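You operate a simulated robot arm through the tools that you are given. There is no shell and no other tool. Be economical: measure what you need, move in short steps, check, and stop when the job is done.

You run a simulated robot arm. Do the job below in one go: nothing can be reset, and whatever is moved stays where it is left.

Task
Sweep the deck swarf into the yellow pan and tip it into the swarf tub.
Fine: use the swarf brush; lose no more than 6 g; brush and pan go back. Set down upright: swarf brush. What is to be rubbed or washed off counts as gone when no trace of it is left.

Only the result counts: the job must be done as asked and must still hold three seconds after the hand-in. Knocking over, shifting, dropping, spilling or breaking anything else fails it.

Robot
A 7-joint arm with a two-finger parallel gripper, fixed in place. Base frame: the origin is at the foot of the arm, x ahead of it, y to its left, z up; the work surface is at about z = 0.58. Lengths are in m, angles in degrees, forces in N, time in s.
With the tool pointing down near the work surface it reaches from about 0.12 to 0.62 m from the base axis. Its first joint turns from -66.0 to 66.0 degrees. Payload 2.4 kg.
The TCP is the grasp point between the finger pads, 0.03 m short of the fingertips. In the tool frame z runs along the fingers and y along their closing line. Largest opening 0.094 m; finger width 0.028, thickness 0.01; the body of the gripper, 0.05 by 0.096 m, starts 0.055 m behind the TCP.
Orientation is that of the tool frame in the base frame, as a unit quaternion [w, x, y, z]. With the fingers straight down and closing along the base's y, the tool's x points along the base's -x, its y along +y and its z along -z.

Tools
- The arm moves only by the tool send_rows. Its argument "motion" is a list of rows, each a list of 3 entries, a list of its own where there are three numbers: the opening, from 0 (shut) to 1 (fully open), then the shift along the base's x, y, z in m, then the turn, a rotation vector about the base's x, y, z in rad. In form: [[hand, [x, y, z], [rx, ry, rz]], ...]. A call has 1 to 20 rows; each row shifts and turns the commanded pose from where the row before left it. Each row takes 0.2 s and may step no farther than 0.05 m and 8.6 degrees from the row before; otherwise, or with a gripper value out of range, the whole call is refused. A pose out of reach is approached as far as the arm can. The call stops where the force on the tool passes 40 N (or 10 N more than at its start, if that is more) or the arm is blocked; 0.2 s more then pass. The fingers move at their own pace (about 0.153 m/s each) and stop on an object; they squeeze with about 24 N. The grip force told is the motor's: it shows also when the fingers shut on nothing. Time passes only in rows, and 0.2 s behind the last, so rows that do not move let the fingers close. The reply holds the time, the measured pose of the TCP, the force on the tool along the base axes, the opening and the grip force, in the units named above and with some noise, with the torque about the TCP (base axes, N m) and any sound that the robot's microphone picked up.
- Cameras (640 x 400 px; columns grow to the right, rows downward): "scene" is fixed at [0.0512, 0.4877, 1.4322]; the picture's right is [-0.57, -0.82, 0.00], its down [-0.63, 0.43, -0.65] and it looks along [0.53, -0.37, -0.76] (base axes); focal length 313 px, centre (320, 200). "wrist" rides on the gripper at [0.076, 0.014, -0.102] in the tool frame; the picture's right is [-0.18, 0.98, 0.00], its down [-0.75, -0.14, -0.64] and it looks along [-0.63, -0.12, 0.77] (tool axes); focal length 243 px, centre (320, 200). There is no depth. A picture from a camera that has moved, and an enlarged one, comes with that camera's place and axes in the base frame and with its lens. The place of the scene camera against the robot may be out by one fixed shift of up to 0.025 m in any direction.
- camera(camera): a new picture of that camera. No time passes.
- enlarge(camera, box): a new picture of the part [left, top, right, bottom] of that camera's present view, enlarged. No time passes.
- job_done(): hands the job in; it is judged then, once.

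Work in short steps. Places have to be worked out from the pictures, the camera data and where the tool is seen: move nearer, look again, correct. Check each grasp and each placing, and mend what went wrong. You have 120 turns and 68 pictures in all, those below and enlarged ones among them. Open the gripper and draw the arm clear of the work before you hand the job in, unless the task says otherwise; then end with one line.

The tools are called after ">>>" by a JSON object that holds its "method" and its "body". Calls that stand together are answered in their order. send_rows: Moves the arm, as the interface text tells. Its arguments: {"type":"object","properties":{"motion":{"type":"array","items":{"type":"array"}}},"required":["motion"]} The other tools are called the same way: camera (camera) takes a picture; enlarge (camera, box) takes an enlarged picture of a part of a camera's view; job_done () hands the job in.

At the start:

```text
clock: 0.0
tool_pos: [0.3788, -0.125, 1.0518]
tcp_rot: [-0.001, 0.0, 1.0, 0.001]
ft_force: [-0.1, 0.3, 0.5]
wrist_torque: [0.01, -0.01, 0.01]
finger_gap: 0.0942
grasp_force: 0.1
```

scene: 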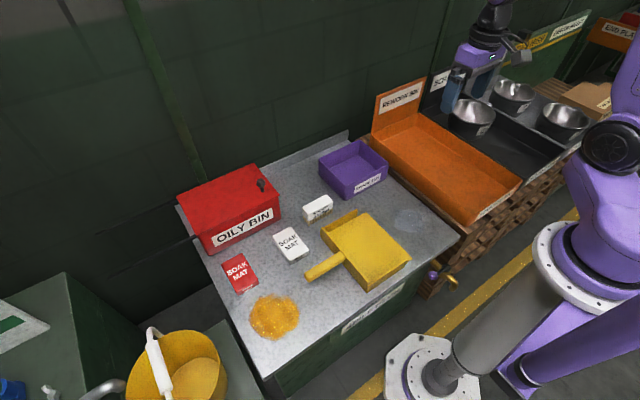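
wrist: 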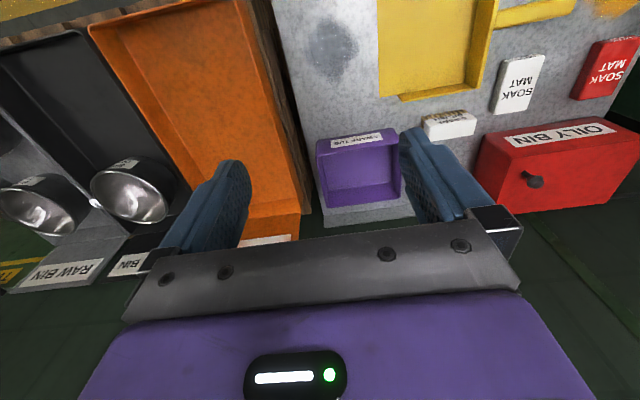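

I'll look closer at the deck first: the pan, the swarf and the possible brush, and the labels.

>>> {"method": "enlarge", "body": {"camera": "scene", "box": [160, 120, 480, 390]}}

>>> {"method": "enlarge", "body": {"camera": "scene", "box": [0, 250, 280, 400]}}

>>> {"method": "enlarge", "body": {"camera": "scene", "box": [360, 0, 640, 240]}}

```text
1.48 times, centred on (320, 255) of scene
camera zoom: at [0.0512, 0.4877, 1.4322], right [-0.57, -0.82, 0.0], down [-0.63, 0.43, -0.65], along [0.53, -0.37, -0.76], focal length 464 px, centre (320, 118)
```

zoom: 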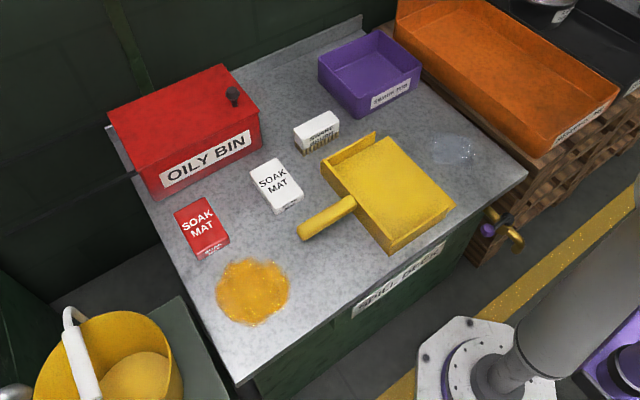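

```text
2.29 times, centred on (140, 325) of scene
camera zoom: at [0.0512, 0.4877, 1.4322], right [-0.57, -0.82, 0.0], down [-0.63, 0.43, -0.65], along [0.53, -0.37, -0.76], focal length 716 px, centre (731, -86)
```

zoom: 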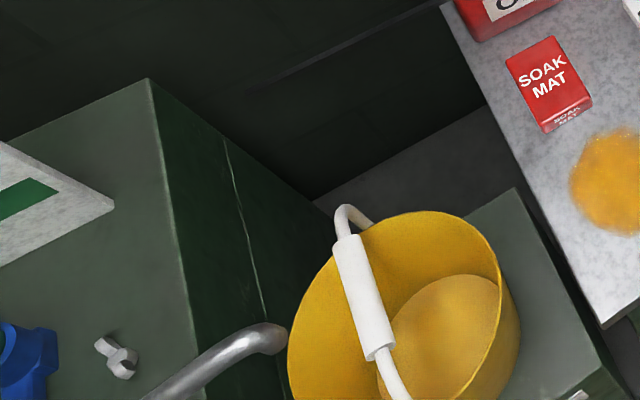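

```text
1.67 times, centred on (500, 120) of scene
camera zoom: at [0.0512, 0.4877, 1.4322], right [-0.57, -0.82, 0.0], down [-0.63, 0.43, -0.65], along [0.53, -0.37, -0.76], focal length 522 px, centre (20, 333)
```

zoom: 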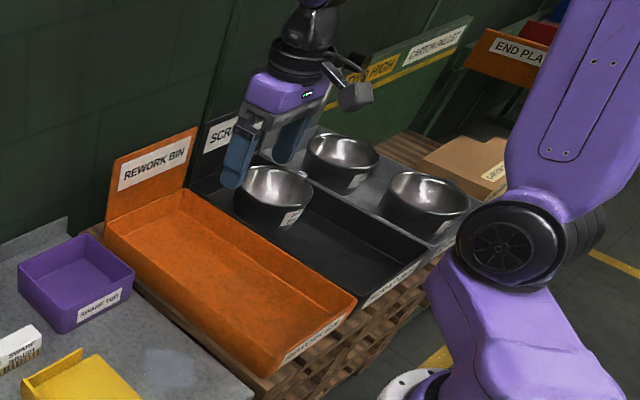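

The brush is the white block with bristles, and the tub looks purple. I still need to tell which patch is swarf, the orange one or the grey one, so I'll enlarge both.

>>> {"method": "enlarge", "body": {"camera": "wrist", "box": [280, 0, 640, 220]}}

>>> {"method": "enlarge", "body": {"camera": "scene", "box": [300, 180, 460, 290]}}

>>> {"method": "enlarge", "body": {"camera": "scene", "box": [220, 270, 340, 350]}}

```text
1.78 times, centred on (460, 110) of wrist
camera zoom: at [0.3012, -0.1106, 1.1532], right [0.18, 0.98, 0.0], down [0.75, -0.14, 0.64], along [0.63, -0.12, -0.77], focal length 431 px, centre (71, 360)
```

zoom: 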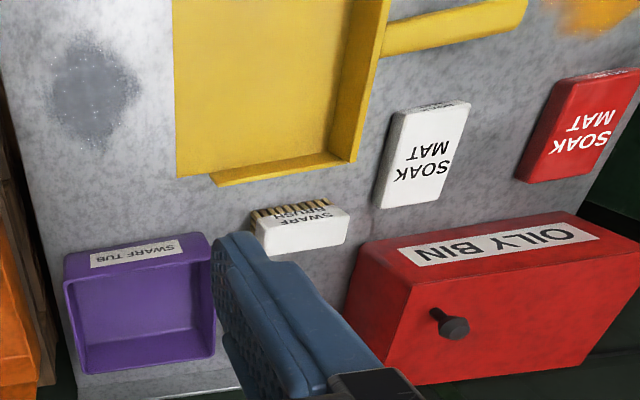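

```text
3.64 times, centred on (380, 235) of scene
camera zoom: at [0.0512, 0.4877, 1.4322], right [-0.57, -0.82, 0.0], down [-0.63, 0.43, -0.65], along [0.53, -0.37, -0.76], focal length 1139 px, centre (102, 73)
```

zoom: 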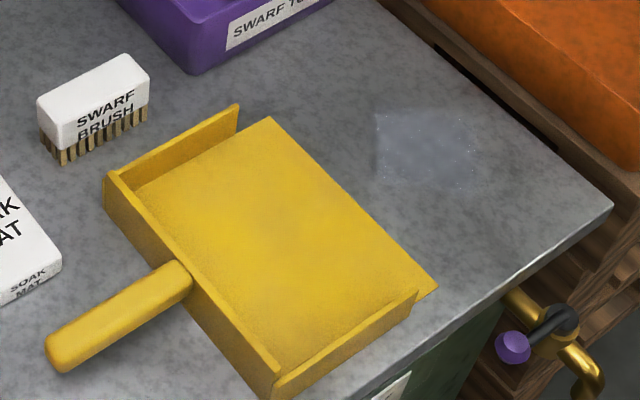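

```text
5.00 times, centred on (280, 310) of scene
camera zoom: at [0.0512, 0.4877, 1.4322], right [-0.57, -0.82, 0.0], down [-0.63, 0.43, -0.65], along [0.53, -0.37, -0.76], focal length 1566 px, centre (520, -350)
```

zoom: 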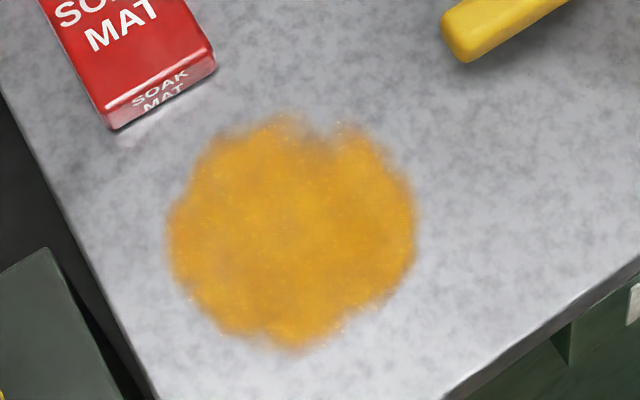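

The wrist zoom confirms the tub label reads SWARF TUB, and the grey glinting patch is in front of the pan's lip. I'll bring the wrist camera nearer to check what each patch is.

>>> {"method": "send_rows", "body": {"motion": [[1, [-0.03, 0.02, -0.035], [0, 0, 0]], [1, [-0.03, 0.02, -0.035], [0, 0, 0]], [1, [-0.03, 0.02, -0.035], [0, 0, 0]], [1, [-0.03, 0.02, -0.035], [0, 0, 0]], [1, [-0.02, 0.02, -0.035], [0, 0, 0]]]}}

>>> {"method": "camera", "body": {"camera": "wrist"}}

```text
refused: row 1 steps farther than a row can; nothing moved
```

```text
59 pictures are left
camera wrist: at [0.3012, -0.1106, 1.1532], right [0.18, 0.98, 0.0], down [0.75, -0.14, 0.64], along [0.63, -0.12, -0.77], focal length 243 px, centre (320, 200)
```

wrist: 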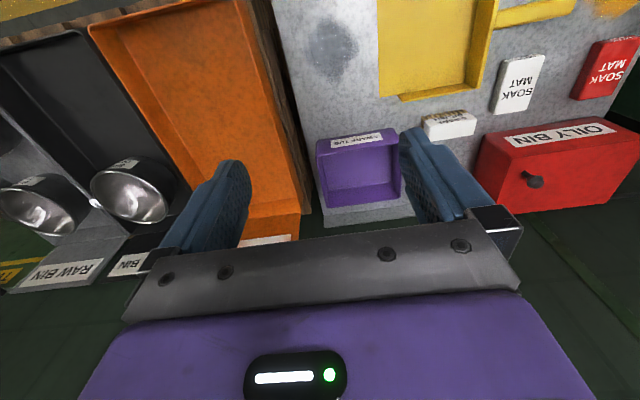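

The first row was 0.0503 m, slightly over the limit, so I'll use smaller steps.

>>> {"method": "send_rows", "body": {"motion": [[1, [-0.03, 0.015, -0.03], [0, 0, 0]], [1, [-0.03, 0.015, -0.03], [0, 0, 0]], [1, [-0.03, 0.015, -0.03], [0, 0, 0]], [1, [-0.03, 0.015, -0.03], [0, 0, 0]], [1, [-0.03, 0.015, -0.03], [0, 0, 0]], [1, [0, 0.02, -0.03], [0, 0, 0]]]}}

>>> {"method": "camera", "body": {"camera": "wrist"}}

```text
clock: 1.4
tool_pos: [0.2564, -0.0212, 0.8646]
tcp_rot: [0.0, 0.0, 1.0, 0.0]
ft_force: [-0.3, 0.2, -0.4]
wrist_torque: [-0.03, 0.0, 0.01]
finger_gap: 0.0943
grasp_force: 0.0
out of reach, approached as far as the arm can: row 4, 5
```

```text
58 pictures are left
camera wrist: at [0.1781, -0.0076, 0.9691], right [0.18, 0.98, 0.0], down [0.75, -0.14, 0.64], along [0.63, -0.12, -0.77], focal length 243 px, centre (320, 200)
```

wrist: 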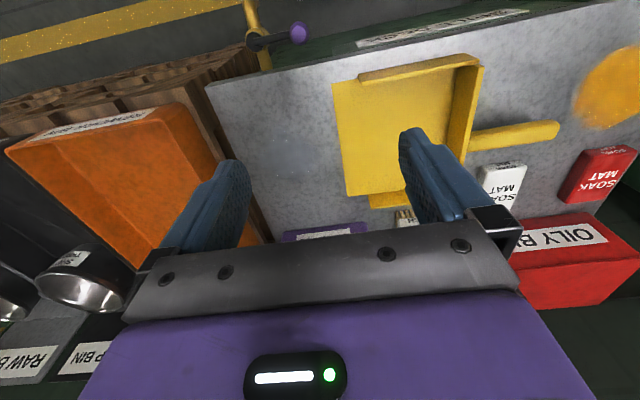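

I'll enlarge both patches from this view.

>>> {"method": "enlarge", "body": {"camera": "wrist", "box": [210, 60, 410, 200]}}

>>> {"method": "enlarge", "body": {"camera": "wrist", "box": [440, 0, 640, 130]}}

```text
2.86 times, centred on (310, 130) of wrist
camera zoom: at [0.1781, -0.0076, 0.9691], right [0.18, 0.98, 0.0], down [0.75, -0.14, 0.64], along [0.63, -0.12, -0.77], focal length 693 px, centre (349, 400)
```

zoom: 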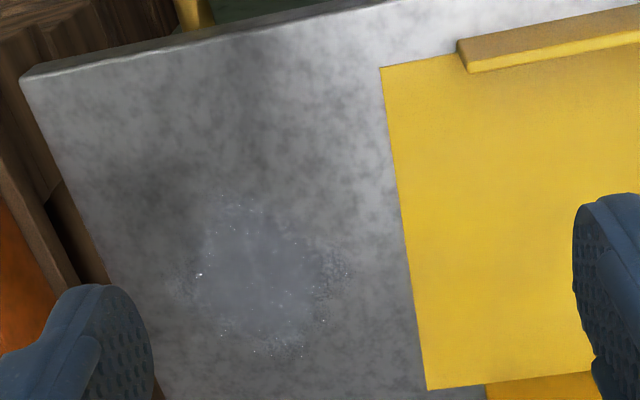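

```text
3.08 times, centred on (540, 65) of wrist
camera zoom: at [0.1781, -0.0076, 0.9691], right [0.18, 0.98, 0.0], down [0.75, -0.14, 0.64], along [0.63, -0.12, -0.77], focal length 746 px, centre (-357, 615)
```

zoom: 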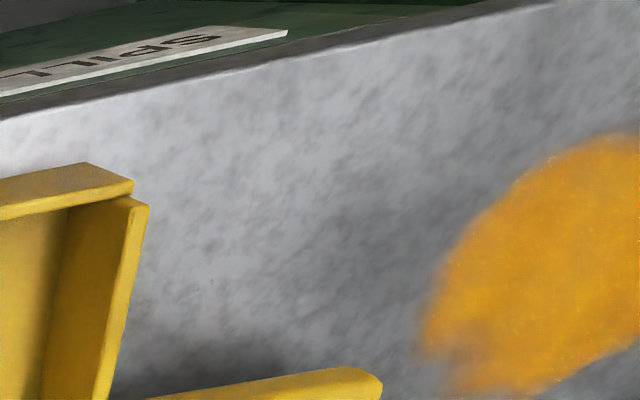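

The grey glinting patch is the swarf: centred near (0.39, -0.105), radius about 0.055, right in front of the pan's lip at y of about -0.01. The orange patch is an oil spill and stays untouched. Next I'll move to look at the brush near (0.6, 0.1).

>>> {"method": "send_rows", "body": {"motion": [[1, [0.04, 0.02, -0.005], [0, 0, 0]], [1, [0.04, 0.02, -0.005], [0, 0, 0]], [1, [0.04, 0.02, -0.005], [0, 0, 0]], [1, [0.04, 0.02, -0.01], [0, 0, 0]], [1, [0.04, 0.02, -0.01], [0, 0, 0]], [1, [0.04, 0.02, -0.01], [0, 0, 0]]]}}

>>> {"method": "camera", "body": {"camera": "wrist"}}

```text
clock: 2.8
tool_pos: [0.4964, 0.0984, 0.8206]
tcp_rot: [-0.002, 0.0, 1.0, 0.0]
ft_force: [-0.1, 0.8, 0.8]
wrist_torque: [-0.02, 0.03, 0.0]
finger_gap: 0.094
grasp_force: 0.1
```

```text
55 pictures are left
camera wrist: at [0.4182, 0.1126, 0.9228], right [0.18, 0.98, 0.0], down [0.75, -0.14, 0.64], along [0.63, -0.12, -0.77], focal length 243 px, centre (320, 200)
```

wrist: 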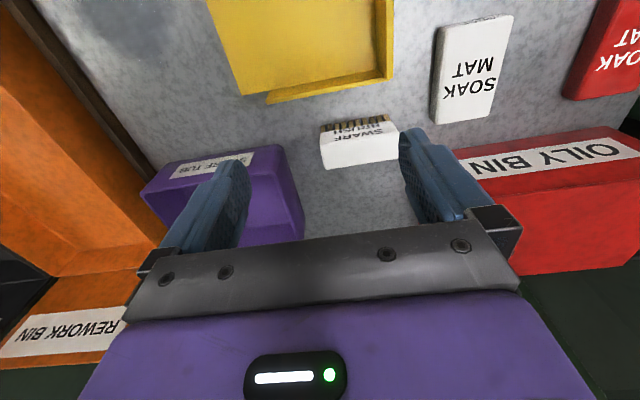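

>>> {"method": "enlarge", "body": {"camera": "wrist", "box": [290, 90, 430, 190]}}

```text
4.00 times, centred on (360, 140) of wrist
camera zoom: at [0.4182, 0.1126, 0.9228], right [0.18, 0.98, 0.0], down [0.75, -0.14, 0.64], along [0.63, -0.12, -0.77], focal length 970 px, centre (160, 440)
```

zoom: 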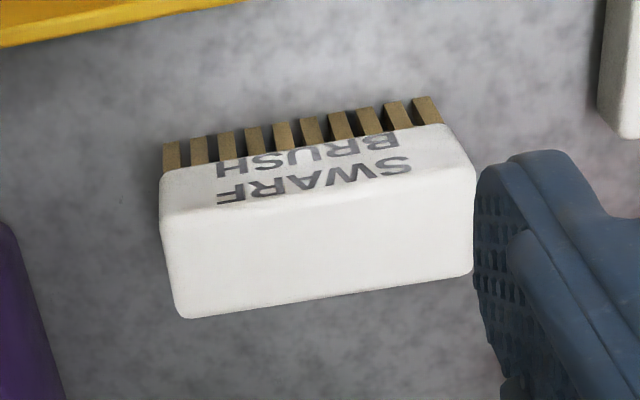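

The brush lies with its length along y: x 0.558–0.598, y 0.085–0.184, top at z of about 0.64. I'll yaw the tool 90° so the fingers close across x, and move above it.

>>> {"method": "send_rows", "body": {"motion": [[1, [0.0075, 0.0034, -0.006], [0, 0, 0.1428]], [1, [0.0075, 0.0034, -0.006], [0, 0, 0.1428]], [1, [0.0075, 0.0034, -0.006], [0, 0, 0.1428]], [1, [0.0075, 0.0034, -0.006], [0, 0, 0.1428]], [1, [0.0075, 0.0034, -0.006], [0, 0, 0.1428]], [1, [0.0075, 0.0034, -0.006], [0, 0, 0.1428]], [1, [0.0075, 0.0034, -0.006], [0, 0, 0.1428]], [1, [0.0075, 0.0034, -0.006], [0, 0, 0.1428]], [1, [0.0075, 0.0034, -0.006], [0, 0, 0.1428]], [1, [0.0075, 0.0034, -0.006], [0, 0, 0.1428]], [1, [0.0066, 0.0024, -0.006], [0, 0, 0.1428]]]}}

>>> {"method": "camera", "body": {"camera": "wrist"}}

```text
clock: 5.2
tool_pos: [0.5786, 0.1365, 0.7554]
tcp_rot: [0.001, 0.709, -0.706, 0.0]
ft_force: [-0.4, 0.5, -0.1]
wrist_torque: [-0.03, 0.01, -0.01]
finger_gap: 0.094
grasp_force: 0.0
```

```text
53 pictures are left
camera wrist: at [0.5613, 0.0602, 0.8595], right [-0.98, 0.18, 0.0], down [0.14, 0.75, 0.64], along [0.12, 0.63, -0.77], focal length 243 px, centre (320, 200)
```

wrist: 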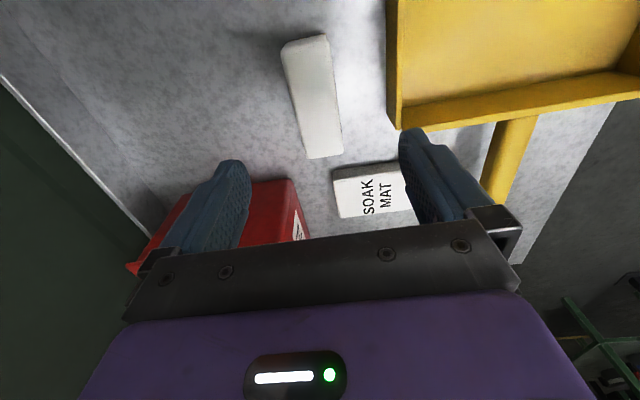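

The brush centre comes out at (0.578, 0.134), right under the TCP. I'll descend to z = 0.628 and close.

>>> {"method": "send_rows", "body": {"motion": [[1, [0, -0.001, -0.04], [0, 0, 0]], [1, [0, 0, -0.04], [0, 0, 0]], [1, [0, 0, -0.03], [0, 0, 0]], [1, [0, 0, -0.0175], [0, 0, 0]], [0.3, [0, 0, 0], [0, 0, 0]], [0.3, [0, 0, 0], [0, 0, 0]], [0.3, [0, 0, 0], [0, 0, 0]]]}}

```text
clock: 6.8
tool_pos: [0.5761, 0.1364, 0.6278]
tcp_rot: [0.0, 0.707, -0.707, 0.0]
ft_force: [-0.8, 0.3, 0.1]
wrist_torque: [0.04, -0.01, 0.0]
finger_gap: 0.0437
grasp_force: 24.0
```

The grip is on at a 0.0437 m gap. I'll lift and check.

>>> {"method": "send_rows", "body": {"motion": [[0.3, [0, 0, 0.03], [0, 0, 0]], [0.3, [0, 0, 0.04], [0, 0, 0]], [0.3, [0, 0, 0.04], [0, 0, 0]]]}}

>>> {"method": "camera", "body": {"camera": "scene"}}

```text
clock: 7.6
tool_pos: [0.5738, 0.1353, 0.7402]
tcp_rot: [0.0, -0.707, 0.707, 0.001]
ft_force: [-0.9, 0.2, -1.3]
wrist_torque: [0.03, 0.01, -0.02]
finger_gap: 0.0441
grasp_force: 23.6
```

```text
52 pictures are left
```

scene: 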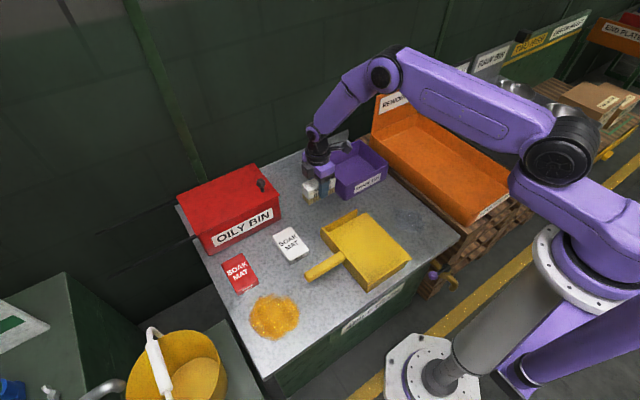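

The brush is held. I'll turn it so its length lies along x and move it over the far (-y) side of the swarf.

>>> {"method": "send_rows", "body": {"motion": [[0.3, [-0.0167, -0.0295, 0], [0, 0, -0.1428]], [0.3, [-0.0167, -0.0295, 0], [0, 0, -0.1428]], [0.3, [-0.0167, -0.0295, 0], [0, 0, -0.1428]], [0.3, [-0.0167, -0.0295, 0], [0, 0, -0.1428]], [0.3, [-0.0167, -0.0295, 0], [0, 0, -0.1428]], [0.3, [-0.0167, -0.0295, 0], [0, 0, -0.1428]], [0.3, [-0.0167, -0.0295, 0], [0, 0, -0.1428]], [0.3, [-0.0167, -0.0295, 0], [0, 0, -0.1428]], [0.3, [-0.0167, -0.0295, 0], [0, 0, -0.1428]], [0.3, [-0.0167, -0.0295, 0], [0, 0, -0.1428]], [0.3, [-0.0167, -0.0295, 0], [0, 0, -0.1428]]]}}

>>> {"method": "camera", "body": {"camera": "wrist"}}

>>> {"method": "camera", "body": {"camera": "scene"}}

```text
clock: 10.0
tool_pos: [0.3944, -0.1871, 0.7402]
tcp_rot: [0.0, 0.001, 1.0, 0.0]
ft_force: [0.0, 0.3, -0.9]
wrist_torque: [0.04, 0.02, -0.02]
finger_gap: 0.0436
grasp_force: 23.9
```

```text
51 pictures are left
camera wrist: at [0.3164, -0.1731, 0.8428], right [0.19, 0.98, 0.0], down [0.75, -0.14, 0.64], along [0.63, -0.12, -0.77], focal length 243 px, centre (320, 200)
```

wrist: 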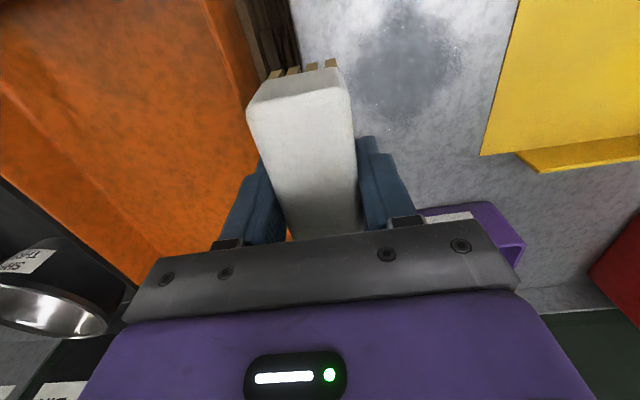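

```text
50 pictures are left
```

scene: 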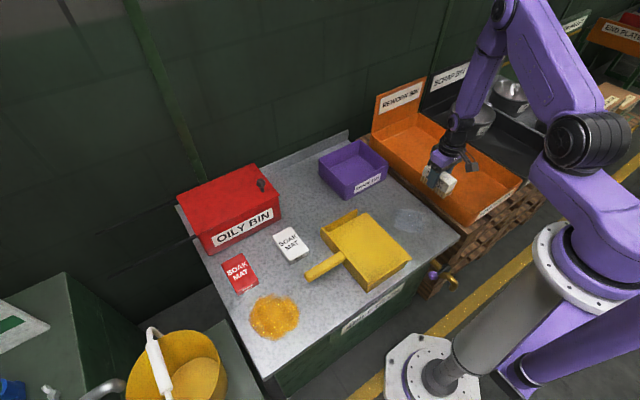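

Brush is aligned just beyond the swarf's -y edge and clear of the orange bin. I'll go to x = 0.372 and lower until the bristles touch.

>>> {"method": "send_rows", "body": {"motion": [[0.3, [-0.022, -0.002, -0.04], [0, 0, 0]], [0.3, [0, 0, -0.04], [0, 0, 0]], [0.3, [0, 0, -0.025], [0, 0, 0]], [0.3, [0, 0, -0.007], [0, 0, 0]], [0.3, [0, 0, -0.002], [0, 0, 0]]]}}

>>> {"method": "camera", "body": {"camera": "wrist"}}

```text
clock: 11.2
tool_pos: [0.3705, -0.1912, 0.6268]
tcp_rot: [0.0, -0.001, 1.0, -0.001]
ft_force: [-2.7, 1.3, 21.7]
wrist_torque: [0.0, 0.02, 0.02]
finger_gap: 0.0443
grasp_force: 23.9
```

```text
49 pictures are left
camera wrist: at [0.2936, -0.1762, 0.7294], right [0.18, 0.98, 0.0], down [0.75, -0.14, 0.64], along [0.63, -0.12, -0.77], focal length 243 px, centre (320, 200)
```

wrist: 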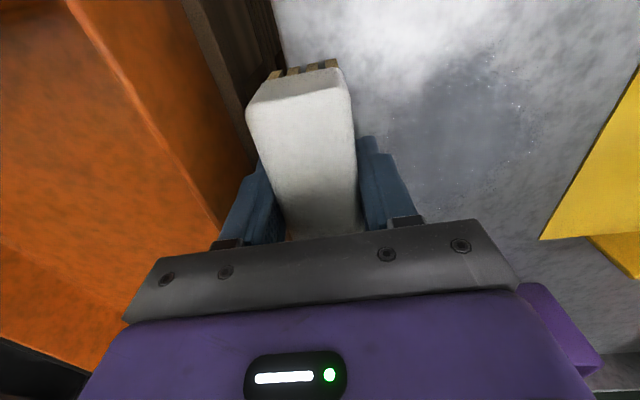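

The bristles are pressing at about 22 N, so I'll ease up 1 mm and sweep slowly toward the lip, stopping short of it to check.

>>> {"method": "send_rows", "body": {"motion": [[0.3, [0, 0, 0.001], [0, 0, 0]], [0.3, [0, 0.015, 0], [0, 0, 0]], [0.3, [0, 0.015, 0], [0, 0, 0]], [0.3, [0, 0.015, 0], [0, 0, 0]], [0.3, [0, 0.015, 0], [0, 0, 0]]]}}

>>> {"method": "camera", "body": {"camera": "wrist"}}

>>> {"method": "enlarge", "body": {"camera": "scene", "box": [300, 160, 480, 290]}}

```text
clock: 12.4
tool_pos: [0.3697, -0.1282, 0.6254]
tcp_rot: [0.0, 0.0, 1.0, 0.0]
ft_force: [0.5, -2.4, 6.5]
wrist_torque: [-0.01, -0.38, -0.1]
finger_gap: 0.0437
grasp_force: 23.8
```

```text
48 pictures are left
camera wrist: at [0.2918, -0.1153, 0.7293], right [0.18, 0.98, 0.0], down [0.75, -0.14, 0.64], along [0.63, -0.12, -0.77], focal length 243 px, centre (320, 200)
```

wrist: 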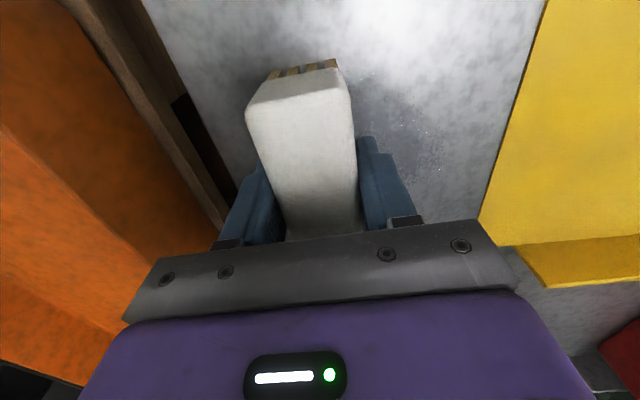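

```text
3.08 times, centred on (390, 225) of scene
camera zoom: at [0.0511, 0.4876, 1.4322], right [-0.57, -0.82, 0.0], down [-0.63, 0.43, -0.65], along [0.53, -0.37, -0.76], focal length 964 px, centre (105, 123)
```

zoom: 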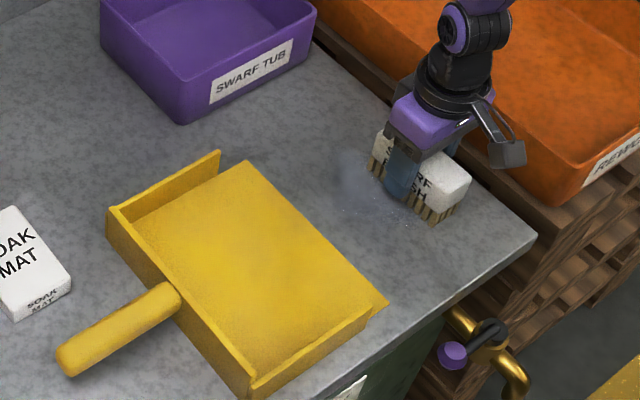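

Contact is light (6.5 N) and the swarf is moving ahead of the bristles. I'll continue to the lip, rise slightly over it, push into the pan and lift.

>>> {"method": "send_rows", "body": {"motion": [[0.3, [0, 0.015, 0], [0, 0, 0]], [0.3, [0, 0.015, 0], [0, 0, 0]], [0.3, [0, 0.015, 0], [0, 0, 0]], [0.3, [0, 0.015, 0], [0, 0, 0]], [0.3, [0, 0.015, 0], [0, 0, 0]], [0.3, [0, 0.01, 0.002], [0, 0, 0]], [0.3, [0, 0.01, 0.002], [0, 0, 0]], [0.3, [0, 0.015, 0.001], [0, 0, 0]]]}}

>>> {"method": "enlarge", "body": {"camera": "scene", "box": [300, 160, 480, 290]}}

```text
clock: 14.2
tool_pos: [0.3709, -0.0185, 0.6305]
tcp_rot: [0.0, 0.001, 1.0, 0.001]
ft_force: [0.1, -0.3, -1.6]
wrist_torque: [-0.02, 0.0, -0.03]
finger_gap: 0.0441
grasp_force: 24.0
```

```text
3.08 times, centred on (390, 225) of scene
camera zoom: at [0.0512, 0.4876, 1.4322], right [-0.57, -0.82, 0.0], down [-0.63, 0.43, -0.65], along [0.53, -0.37, -0.76], focal length 964 px, centre (105, 123)
```

zoom: 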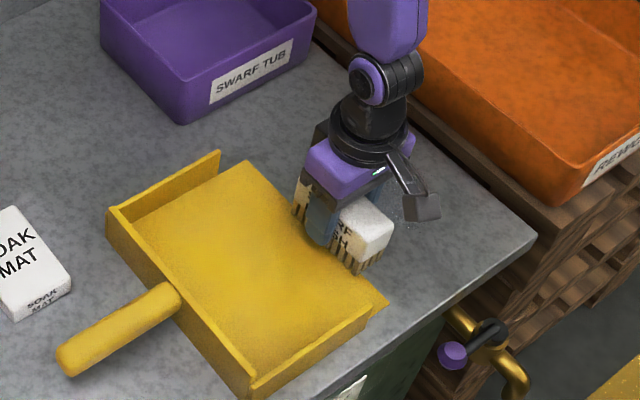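

No contact with the lip. I'll push further in, slightly lower, then lift and look.

>>> {"method": "send_rows", "body": {"motion": [[0.3, [0, 0.012, -0.001], [0, 0, 0]], [0.3, [0, 0.015, -0.001], [0, 0, 0]], [0.3, [0, 0.015, 0], [0, 0, 0]], [0.3, [0, 0.015, 0], [0, 0, 0]], [0.3, [0, 0.01, 0.02], [0, 0, 0]], [0.3, [0, 0, 0.05], [0, 0, 0]]]}}

>>> {"method": "enlarge", "body": {"camera": "scene", "box": [300, 160, 480, 290]}}

```text
clock: 15.6
tool_pos: [0.3696, 0.0476, 0.7001]
tcp_rot: [0.0, 0.0, 1.0, 0.0]
ft_force: [0.5, 0.6, -1.4]
wrist_torque: [0.02, 0.01, 0.0]
finger_gap: 0.0439
grasp_force: 24.1
```

```text
3.08 times, centred on (390, 225) of scene
camera zoom: at [0.0512, 0.4877, 1.4322], right [-0.57, -0.82, 0.0], down [-0.63, 0.43, -0.65], along [0.53, -0.37, -0.76], focal length 964 px, centre (105, 123)
```

zoom: 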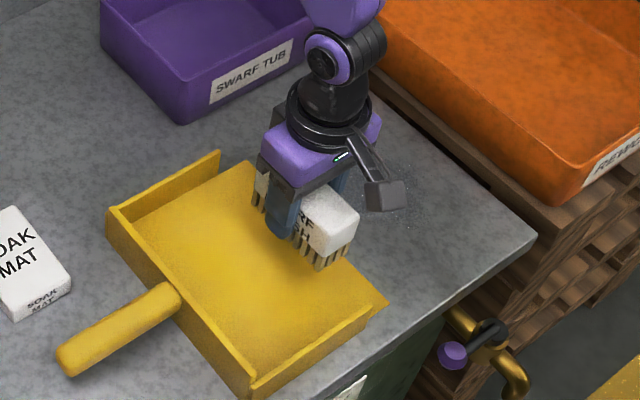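

I'll go back to the start side at height and look at what's left on the deck.

>>> {"method": "send_rows", "body": {"motion": [[0.3, [0, -0.04, 0.01], [0, 0, 0]], [0.3, [0, -0.04, 0], [0, 0, 0]], [0.3, [0, -0.04, 0], [0, 0, 0]], [0.3, [0, -0.04, 0], [0, 0, 0]], [0.3, [0, -0.04, 0], [0, 0, 0]], [0.3, [0.02, -0.038, 0], [0, 0, 0]]]}}

>>> {"method": "camera", "body": {"camera": "wrist"}}

>>> {"method": "enlarge", "body": {"camera": "scene", "box": [300, 160, 480, 290]}}

```text
clock: 17.0
tool_pos: [0.3924, -0.1902, 0.709]
tcp_rot: [0.0, 0.0, 1.0, 0.0]
ft_force: [0.3, 0.1, -1.2]
wrist_torque: [0.0, 0.01, -0.02]
finger_gap: 0.0439
grasp_force: 24.3
```

```text
44 pictures are left
camera wrist: at [0.3144, -0.1772, 0.8117], right [0.18, 0.98, 0.0], down [0.75, -0.14, 0.64], along [0.63, -0.12, -0.77], focal length 243 px, centre (320, 200)
```

wrist: 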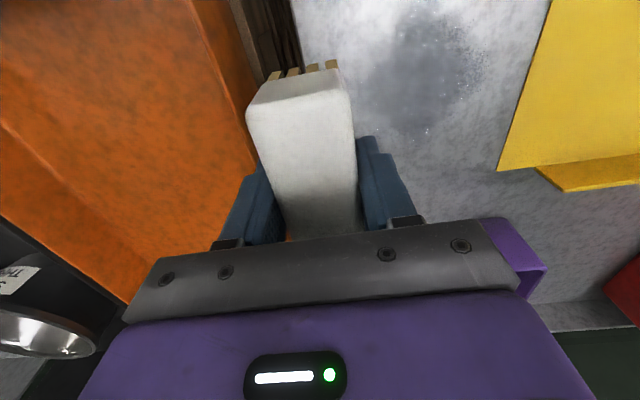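

```text
3.08 times, centred on (390, 225) of scene
camera zoom: at [0.0512, 0.4877, 1.4322], right [-0.57, -0.82, 0.0], down [-0.63, 0.43, -0.65], along [0.53, -0.37, -0.76], focal length 964 px, centre (105, 123)
```

zoom: 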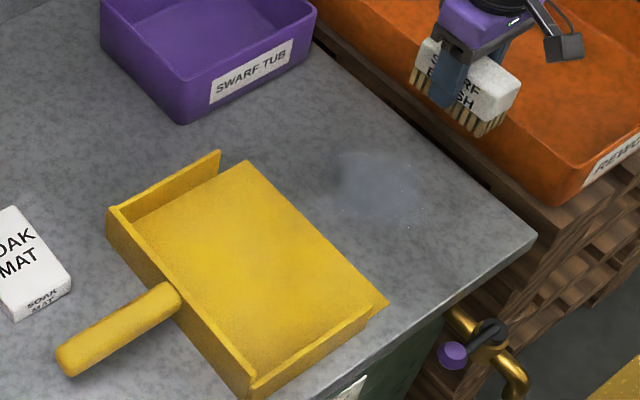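

>>> {"method": "enlarge", "body": {"camera": "wrist", "box": [340, 0, 540, 140]}}

>>> {"method": "enlarge", "body": {"camera": "scene", "box": [340, 190, 440, 260]}}

```text
2.86 times, centred on (440, 70) of wrist
camera zoom: at [0.3144, -0.1772, 0.8117], right [0.18, 0.98, 0.0], down [0.75, -0.14, 0.64], along [0.63, -0.12, -0.77], focal length 693 px, centre (-23, 571)
```

zoom: 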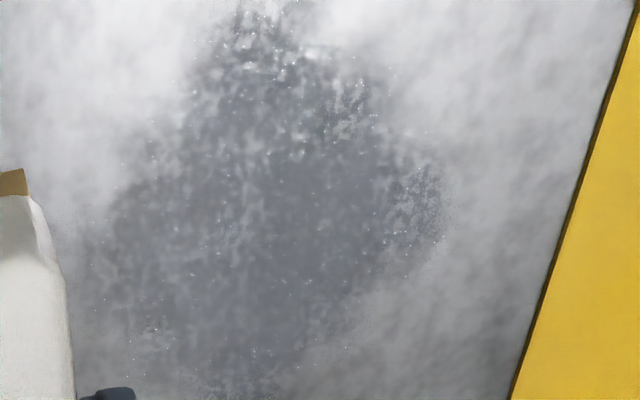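

```text
5.71 times, centred on (390, 225) of scene
camera zoom: at [0.0512, 0.4877, 1.4322], right [-0.57, -0.82, 0.0], down [-0.63, 0.43, -0.65], along [0.53, -0.37, -0.76], focal length 1790 px, centre (-80, 57)
```

zoom: 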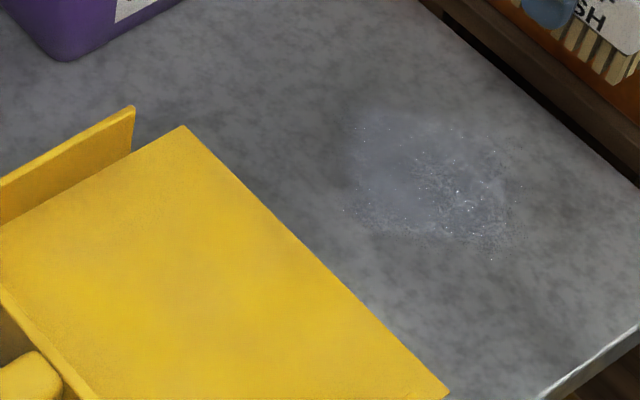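

The near side of the patch has thinned, so each stroke takes off a share and firmer strokes are needed. Next is a second stroke at x = 0.412 with a firmer press.

>>> {"method": "send_rows", "body": {"motion": [[0.3, [0.02, 0, -0.04], [0, 0, 0]], [0.3, [0, 0, -0.035], [0, 0, 0]], [0.3, [0, 0, -0.0093], [0, 0, 0]], [0.3, [0, 0.015, 0], [0, 0, 0]], [0.3, [0, 0.015, 0], [0, 0, 0]], [0.3, [0, 0.015, 0], [0, 0, 0]], [0.3, [0, 0.015, 0], [0, 0, 0]], [0.3, [0, 0.015, 0], [0, 0, 0]], [0.3, [0, 0.015, 0], [0, 0, 0]], [0.3, [0, 0.015, 0], [0, 0, 0]], [0.3, [0, 0.015, 0], [0, 0, 0]], [0.3, [0, 0.015, 0], [0, 0, 0]]]}}

>>> {"method": "enlarge", "body": {"camera": "scene", "box": [320, 180, 440, 264]}}

```text
clock: 19.6
tool_pos: [0.4105, -0.0571, 0.6251]
tcp_rot: [0.0, 0.0, 1.0, 0.0]
ft_force: [1.3, -6.8, 20.8]
wrist_torque: [-0.06, 0.06, 0.08]
finger_gap: 0.044
grasp_force: 23.6
```

```text
4.76 times, centred on (380, 222) of scene
camera zoom: at [0.0509, 0.4876, 1.4322], right [-0.57, -0.82, 0.0], down [-0.63, 0.43, -0.65], along [0.53, -0.37, -0.76], focal length 1492 px, centre (34, 95)
```

zoom: 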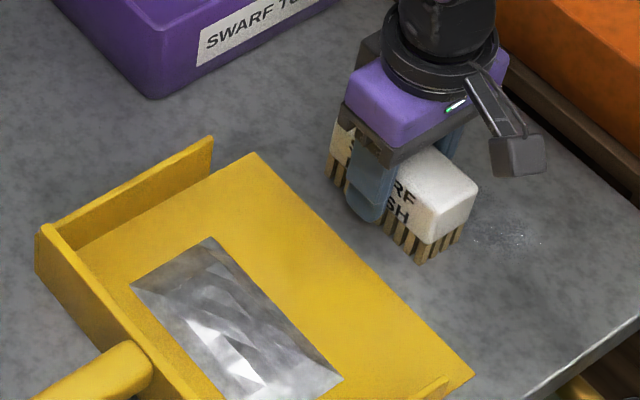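

A firm press works and a heap of swarf is now in the pan. I'll finish this stroke over the lip, lift, and return for another.

>>> {"method": "send_rows", "body": {"motion": [[0.3, [0, 0.01, 0.002], [0, 0, 0]], [0.3, [0, 0.01, 0.002], [0, 0, 0]], [0.3, [0, 0.015, 0.001], [0, 0, 0]], [0.3, [0, 0.012, 0], [0, 0, 0]], [0.3, [0, 0, 0.04], [0, 0, 0]], [0.3, [0, 0, 0.04], [0, 0, 0]], [0.3, [0, -0.045, 0], [0, 0, 0]], [0.3, [-0.01, -0.045, 0], [0, 0, 0]], [0.3, [-0.01, -0.045, 0], [0, 0, 0]], [0.3, [-0.02, -0.045, 0], [0, 0, 0]]]}}

>>> {"method": "camera", "body": {"camera": "wrist"}}

>>> {"method": "enlarge", "body": {"camera": "scene", "box": [320, 180, 440, 264]}}

```text
clock: 21.8
tool_pos: [0.3703, -0.1922, 0.7107]
tcp_rot: [0.0, -0.001, 1.0, 0.0]
ft_force: [0.8, -0.5, -0.1]
wrist_torque: [0.03, 0.02, -0.01]
finger_gap: 0.0439
grasp_force: 24.0
```

```text
39 pictures are left
camera wrist: at [0.2933, -0.1774, 0.8138], right [0.18, 0.98, 0.0], down [0.75, -0.14, 0.64], along [0.63, -0.12, -0.77], focal length 243 px, centre (320, 200)
```

wrist: 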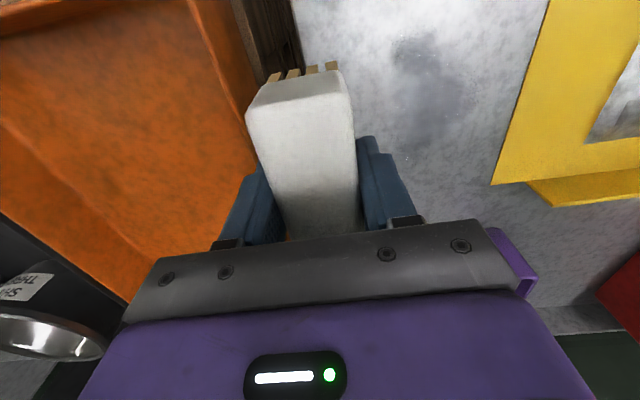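

```text
4.76 times, centred on (380, 222) of scene
camera zoom: at [0.0512, 0.4877, 1.4322], right [-0.57, -0.82, 0.0], down [-0.63, 0.43, -0.65], along [0.53, -0.37, -0.76], focal length 1492 px, centre (34, 95)
```

zoom: 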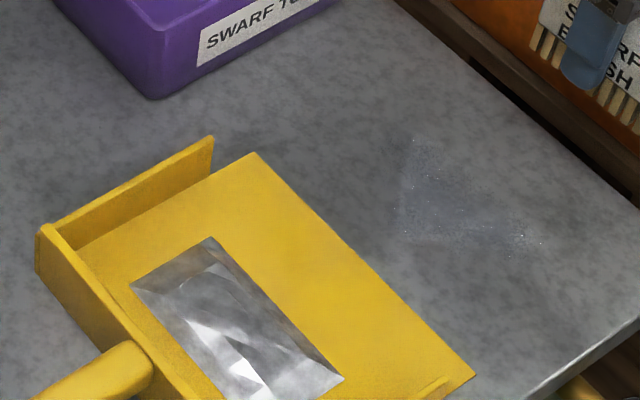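

Much reduced. Now stroke 3 at x = 0.37 with the same press, then return.

>>> {"method": "send_rows", "body": {"motion": [[0.3, [0, 0, -0.04], [0, 0, 0]], [0.3, [0, 0, -0.035], [0, 0, 0]], [0.3, [0, 0, -0.01], [0, 0, 0]], [0.3, [0, 0.015, 0], [0, 0, 0]], [0.3, [0, 0.015, 0], [0, 0, 0]], [0.3, [0, 0.015, 0], [0, 0, 0]], [0.3, [0, 0.015, 0], [0, 0, 0]], [0.3, [0, 0.015, 0], [0, 0, 0]], [0.3, [0, 0.015, 0], [0, 0, 0]], [0.3, [0, 0.015, 0], [0, 0, 0]], [0.3, [0, 0.015, 0], [0, 0, 0]], [0.3, [0, 0.015, 0], [0, 0, 0]], [0.3, [0, 0.01, 0.002], [0, 0, 0]], [0.3, [0, 0.01, 0.002], [0, 0, 0]], [0.3, [0, 0.015, 0.001], [0, 0, 0]], [0.3, [0, 0.012, 0], [0, 0, 0]], [0.3, [0, 0, 0.04], [0, 0, 0]], [0.3, [0, 0, 0.04], [0, 0, 0]]]}}

>>> {"method": "send_rows", "body": {"motion": [[0.3, [0.01, -0.045, 0], [0, 0, 0]], [0.3, [0.01, -0.045, 0], [0, 0, 0]], [0.3, [0, -0.045, 0], [0, 0, 0]], [0.3, [0, -0.045, 0], [0, 0, 0]]]}}

>>> {"method": "camera", "body": {"camera": "wrist"}}

>>> {"method": "enlarge", "body": {"camera": "scene", "box": [320, 180, 440, 264]}}

```text
clock: 25.6
tool_pos: [0.3712, -0.0085, 0.712]
tcp_rot: [0.0, 0.0, 1.0, 0.0]
ft_force: [-0.1, 0.5, -0.9]
wrist_torque: [-0.01, 0.02, -0.01]
finger_gap: 0.0439
grasp_force: 23.6
```

```text
clock: 26.6
tool_pos: [0.391, -0.1869, 0.7094]
tcp_rot: [-0.001, -0.001, 1.0, 0.0]
ft_force: [0.2, -0.3, -0.9]
wrist_torque: [0.03, 0.0, 0.03]
finger_gap: 0.0439
grasp_force: 24.2
```

```text
37 pictures are left
camera wrist: at [0.3144, -0.1731, 0.8129], right [0.18, 0.98, 0.0], down [0.75, -0.14, 0.64], along [0.63, -0.12, -0.77], focal length 243 px, centre (320, 200)
```

wrist: 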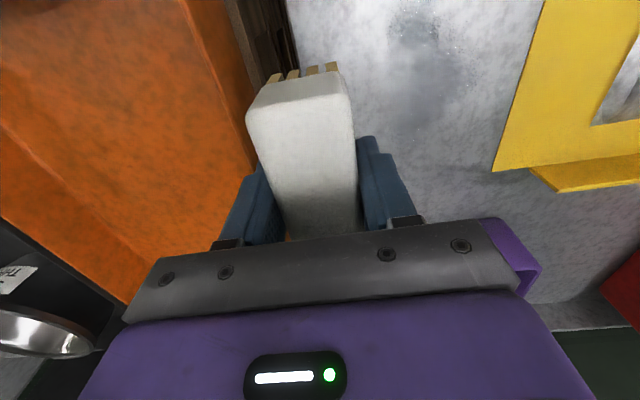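

```text
4.76 times, centred on (380, 222) of scene
camera zoom: at [0.0512, 0.4877, 1.4322], right [-0.57, -0.82, 0.0], down [-0.63, 0.43, -0.65], along [0.53, -0.37, -0.76], focal length 1492 px, centre (34, 95)
```

zoom: 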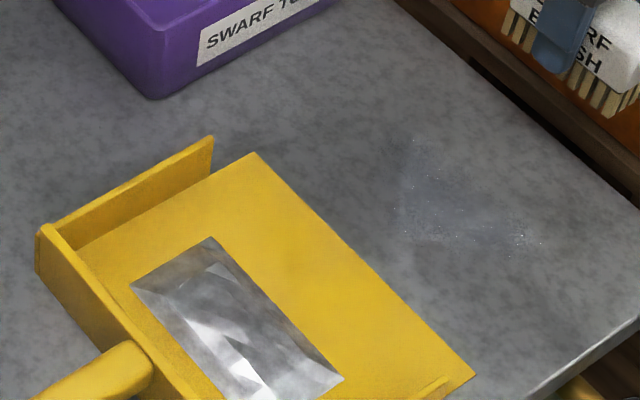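

Stroke 3 changed nothing, so its pressure was probably too light. I'll lower at x = 0.39 and check the force before stroking.

>>> {"method": "send_rows", "body": {"motion": [[0.3, [0, 0, -0.04], [0, 0, 0]], [0.3, [0, 0, -0.035], [0, 0, 0]], [0.3, [0, 0, -0.01], [0, 0, 0]], [0.3, [0, 0, -0.0005], [0, 0, 0]]]}}

```text
clock: 27.6
tool_pos: [0.391, -0.1884, 0.6242]
tcp_rot: [0.0, 0.0, 1.0, 0.001]
ft_force: [-1.8, -0.2, 8.5]
wrist_torque: [0.04, -0.02, 0.02]
finger_gap: 0.0438
grasp_force: 23.9
```

8.5 N; pressing a little further.

>>> {"method": "send_rows", "body": {"motion": [[0.3, [0, 0, -0.001], [0, 0, 0]], [0.3, [0, 0, 0], [0, 0, 0]]]}}

```text
clock: 28.2
tool_pos: [0.3911, -0.1894, 0.6239]
tcp_rot: [0.001, 0.001, 1.0, 0.0]
ft_force: [-2.9, -3.2, 20.2]
wrist_torque: [0.01, -0.01, 0.03]
finger_gap: 0.0439
grasp_force: 24.1
```

20 N, the same as the stroke that worked. Sweeping now.

>>> {"method": "send_rows", "body": {"motion": [[0.3, [0, 0.015, 0], [0, 0, 0]], [0.3, [0, 0.015, 0], [0, 0, 0]], [0.3, [0, 0.015, 0], [0, 0, 0]], [0.3, [0, 0.015, 0], [0, 0, 0]], [0.3, [0, 0.015, 0], [0, 0, 0]], [0.3, [0, 0.015, 0], [0, 0, 0]], [0.3, [0, 0.015, 0], [0, 0, 0]], [0.3, [0, 0.015, 0], [0, 0, 0]], [0.3, [0, 0.015, 0], [0, 0, 0]]]}}

>>> {"method": "enlarge", "body": {"camera": "scene", "box": [320, 180, 440, 264]}}

```text
clock: 30.2
tool_pos: [0.3915, -0.0534, 0.6232]
tcp_rot: [0.0, 0.0, 1.0, -0.001]
ft_force: [0.2, 0.1, -0.8]
wrist_torque: [0.02, 0.04, 0.02]
finger_gap: 0.044
grasp_force: 23.8
```

```text
4.76 times, centred on (380, 222) of scene
camera zoom: at [0.0512, 0.4876, 1.4322], right [-0.57, -0.82, 0.0], down [-0.63, 0.43, -0.65], along [0.53, -0.37, -0.76], focal length 1492 px, centre (34, 95)
```

zoom: 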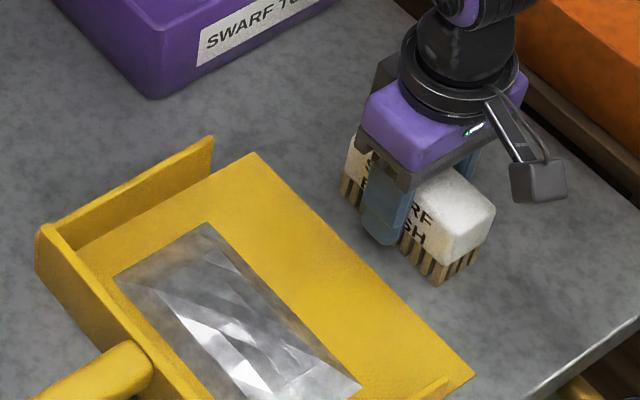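

The heap grew. I'll finish over the lip, lift back and inspect the deck.

>>> {"method": "send_rows", "body": {"motion": [[0.3, [0, 0.01, 0.002], [0, 0, 0]], [0.3, [0, 0.01, 0.003], [0, 0, 0]], [0.3, [0, 0.015, 0.002], [0, 0, 0]], [0.3, [0, 0.01, 0], [0, 0, 0]], [0.3, [0, 0, 0.04], [0, 0, 0]], [0.3, [0, 0, 0.04], [0, 0, 0]], [0.3, [0, -0.045, 0], [0, 0, 0]], [0.3, [0, -0.045, 0], [0, 0, 0]], [0.3, [0, -0.045, 0], [0, 0, 0]], [0.3, [0, -0.045, 0], [0, 0, 0]]]}}

>>> {"method": "enlarge", "body": {"camera": "wrist", "box": [240, 0, 560, 200]}}

>>> {"method": "enlarge", "body": {"camera": "scene", "box": [320, 180, 440, 264]}}

```text
clock: 32.4
tool_pos: [0.3896, -0.1886, 0.7094]
tcp_rot: [-0.001, -0.002, 1.0, 0.0]
ft_force: [-0.2, -0.5, -0.9]
wrist_torque: [0.03, 0.03, -0.01]
finger_gap: 0.0437
grasp_force: 23.9
```

```text
2.00 times, centred on (400, 100) of wrist
camera zoom: at [0.3116, -0.1743, 0.8126], right [0.18, 0.98, 0.0], down [0.75, -0.14, 0.64], along [0.63, -0.12, -0.77], focal length 485 px, centre (160, 400)
```

zoom: 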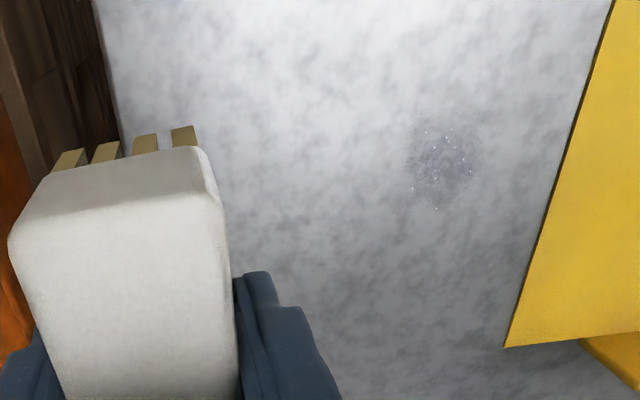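

```text
4.76 times, centred on (380, 222) of scene
camera zoom: at [0.0512, 0.4877, 1.4322], right [-0.57, -0.82, 0.0], down [-0.63, 0.43, -0.65], along [0.53, -0.37, -0.76], focal length 1492 px, centre (34, 95)
```

zoom: 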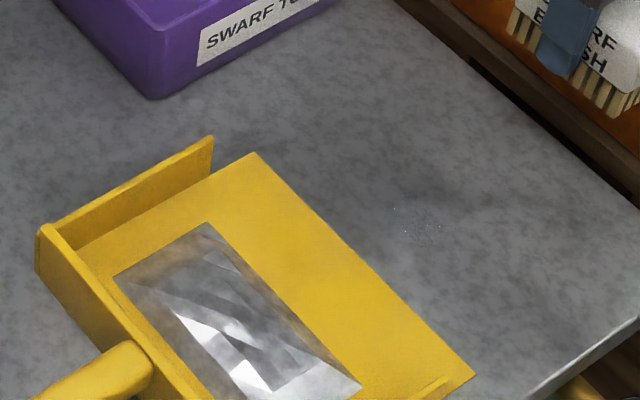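

Only a small residue is left near (0.39, -0.062), because the brush rode up a bit in the grip. I'll make a short firm stroke starting at y of about -0.118.

>>> {"method": "send_rows", "body": {"motion": [[0.3, [0, 0.035, -0.02], [0, 0, 0]], [0.3, [0, 0.035, -0.03], [0, 0, 0]], [0.3, [0, 0, -0.035], [0, 0, 0]], [0.3, [0, 0, -0.003], [0, 0, 0]], [0.3, [0, 0, -0.001], [0, 0, 0]]]}}

```text
clock: 33.6
tool_pos: [0.3903, -0.1176, 0.6223]
tcp_rot: [-0.001, -0.001, 1.0, 0.001]
ft_force: [-1.1, 4.0, 20.5]
wrist_torque: [0.01, 0.05, -0.04]
finger_gap: 0.0442
grasp_force: 23.7
```

>>> {"method": "send_rows", "body": {"motion": [[0.3, [0, 0.015, -0.0005], [0, 0, 0]], [0.3, [0, 0.015, -0.0005], [0, 0, 0]], [0.3, [0, 0.015, -0.0005], [0, 0, 0]], [0.3, [0, 0.015, -0.0005], [0, 0, 0]], [0.3, [0, 0.012, -0.0003], [0, 0, 0]]]}}

```text
clock: 34.8
tool_pos: [0.391, -0.0447, 0.6188]
tcp_rot: [0.001, 0.0, 1.0, 0.0]
ft_force: [0.0, -8.0, 20.0]
wrist_torque: [-0.09, 0.08, 0.07]
finger_gap: 0.044
grasp_force: 23.9
```

Firm contact held throughout. Rising over the lip, lifting, and checking.

>>> {"method": "send_rows", "body": {"motion": [[0.3, [0, 0.008, 0.003], [0, 0, 0]], [0.3, [0, 0.01, 0.004], [0, 0, 0]], [0.3, [0, 0.015, 0.002], [0, 0, 0]], [0.3, [0, 0.01, 0], [0, 0, 0]], [0.3, [0, 0, 0.04], [0, 0, 0]], [0.3, [0, 0, 0.04], [0, 0, 0]], [0.3, [0, -0.045, 0], [0, 0, 0]], [0.3, [0, -0.045, 0], [0, 0, 0]], [0.3, [0, -0.045, 0], [0, 0, 0]], [0.3, [0, -0.045, 0], [0, 0, 0]]]}}

>>> {"method": "enlarge", "body": {"camera": "wrist", "box": [240, 0, 560, 200]}}

>>> {"method": "enlarge", "body": {"camera": "scene", "box": [320, 180, 440, 264]}}

```text
clock: 37.0
tool_pos: [0.3886, -0.1823, 0.7079]
tcp_rot: [0.0, -0.001, 1.0, 0.0]
ft_force: [0.2, -1.0, -1.4]
wrist_torque: [0.04, -0.02, -0.03]
finger_gap: 0.0437
grasp_force: 24.1
```

```text
2.00 times, centred on (400, 100) of wrist
camera zoom: at [0.3107, -0.1681, 0.8107], right [0.18, 0.98, 0.0], down [0.75, -0.14, 0.64], along [0.63, -0.12, -0.77], focal length 485 px, centre (160, 400)
```

zoom: 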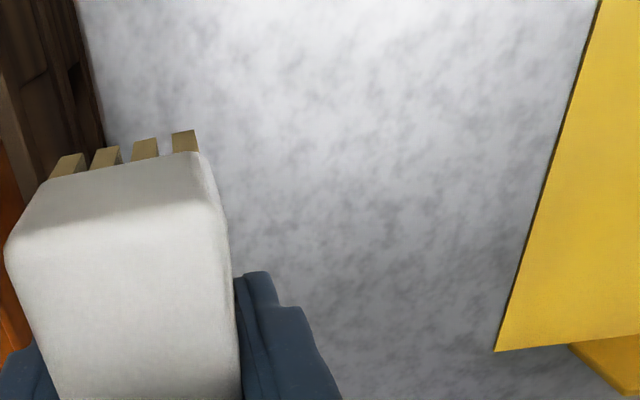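

```text
4.76 times, centred on (380, 222) of scene
camera zoom: at [0.0512, 0.4877, 1.4322], right [-0.57, -0.82, 0.0], down [-0.63, 0.43, -0.65], along [0.53, -0.37, -0.76], focal length 1492 px, centre (34, 95)
```

zoom: 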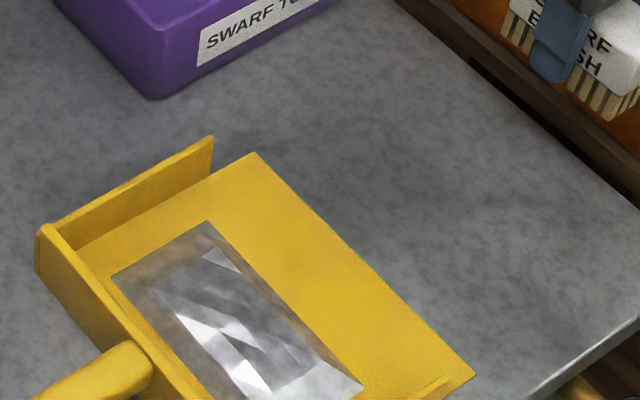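

The deck is clean and all the swarf is in the pan. Now I'll return the brush, rising while yawing back 90° toward (0.577, 0.136).

>>> {"method": "send_rows", "body": {"motion": [[0.3, [0, 0, 0.035], [0, 0, 0]], [0.3, [0.0171, 0.0289, 0], [0, 0, 0.1428]], [0.3, [0.0171, 0.0289, 0], [0, 0, 0.1428]], [0.3, [0.0171, 0.0289, 0], [0, 0, 0.1428]], [0.3, [0.0171, 0.0289, 0], [0, 0, 0.1428]], [0.3, [0.0171, 0.0289, 0], [0, 0, 0.1428]], [0.3, [0.0171, 0.0289, 0], [0, 0, 0.1428]], [0.3, [0.0171, 0.0289, 0], [0, 0, 0.1428]], [0.3, [0.0171, 0.0289, 0], [0, 0, 0.1428]], [0.3, [0.0171, 0.0289, 0], [0, 0, 0.1428]], [0.3, [0.0171, 0.0289, 0], [0, 0, 0.1428]], [0.3, [0.0171, 0.0289, 0], [0, 0, 0.1428]]]}}

>>> {"method": "enlarge", "body": {"camera": "scene", "box": [260, 140, 400, 240]}}

```text
clock: 39.6
tool_pos: [0.5788, 0.1353, 0.7436]
tcp_rot: [0.0, 0.708, -0.706, 0.0]
ft_force: [0.5, 0.4, -0.9]
wrist_torque: [-0.01, 0.0, -0.01]
finger_gap: 0.0437
grasp_force: 24.5
```

```text
4.00 times, centred on (330, 190) of scene
camera zoom: at [0.0512, 0.4876, 1.4322], right [-0.57, -0.82, 0.0], down [-0.63, 0.43, -0.65], along [0.53, -0.37, -0.76], focal length 1253 px, centre (280, 240)
```

zoom: 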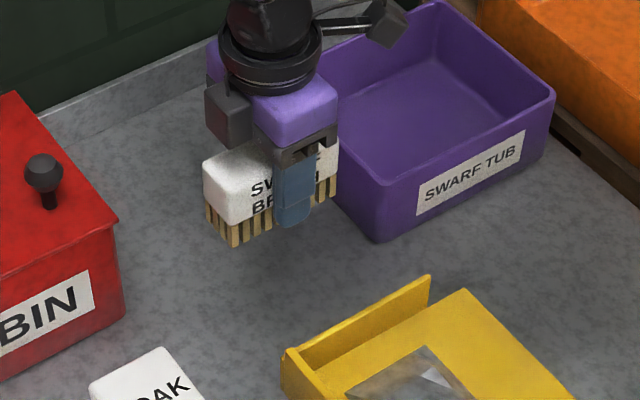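

Brush is level above its place. Lowering to just-contact.

>>> {"method": "send_rows", "body": {"motion": [[0.3, [-0.001, 0, -0.04], [0, 0, 0]], [0.3, [0, 0, -0.04], [0, 0, 0]], [0.3, [0, 0, -0.03], [0, 0, 0]], [0.3, [0, 0, -0.009], [0, 0, 0]], [0.3, [0, 0, -0.002], [0, 0, 0]]]}}

```text
clock: 40.8
tool_pos: [0.5766, 0.1358, 0.6214]
tcp_rot: [0.001, 0.707, -0.707, 0.001]
ft_force: [-0.5, -0.2, -0.7]
wrist_torque: [-0.01, 0.04, 0.0]
finger_gap: 0.0441
grasp_force: 23.6
```

>>> {"method": "send_rows", "body": {"motion": [[0.3, [0, 0, -0.002], [0, 0, 0]], [0.3, [0, 0, -0.001], [0, 0, 0]]]}}

```text
clock: 41.4
tool_pos: [0.5781, 0.1345, 0.6189]
tcp_rot: [0.0, -0.707, 0.707, -0.001]
ft_force: [-0.4, -0.5, 1.7]
wrist_torque: [-0.12, 0.03, -0.06]
finger_gap: 0.0438
grasp_force: 24.1
```

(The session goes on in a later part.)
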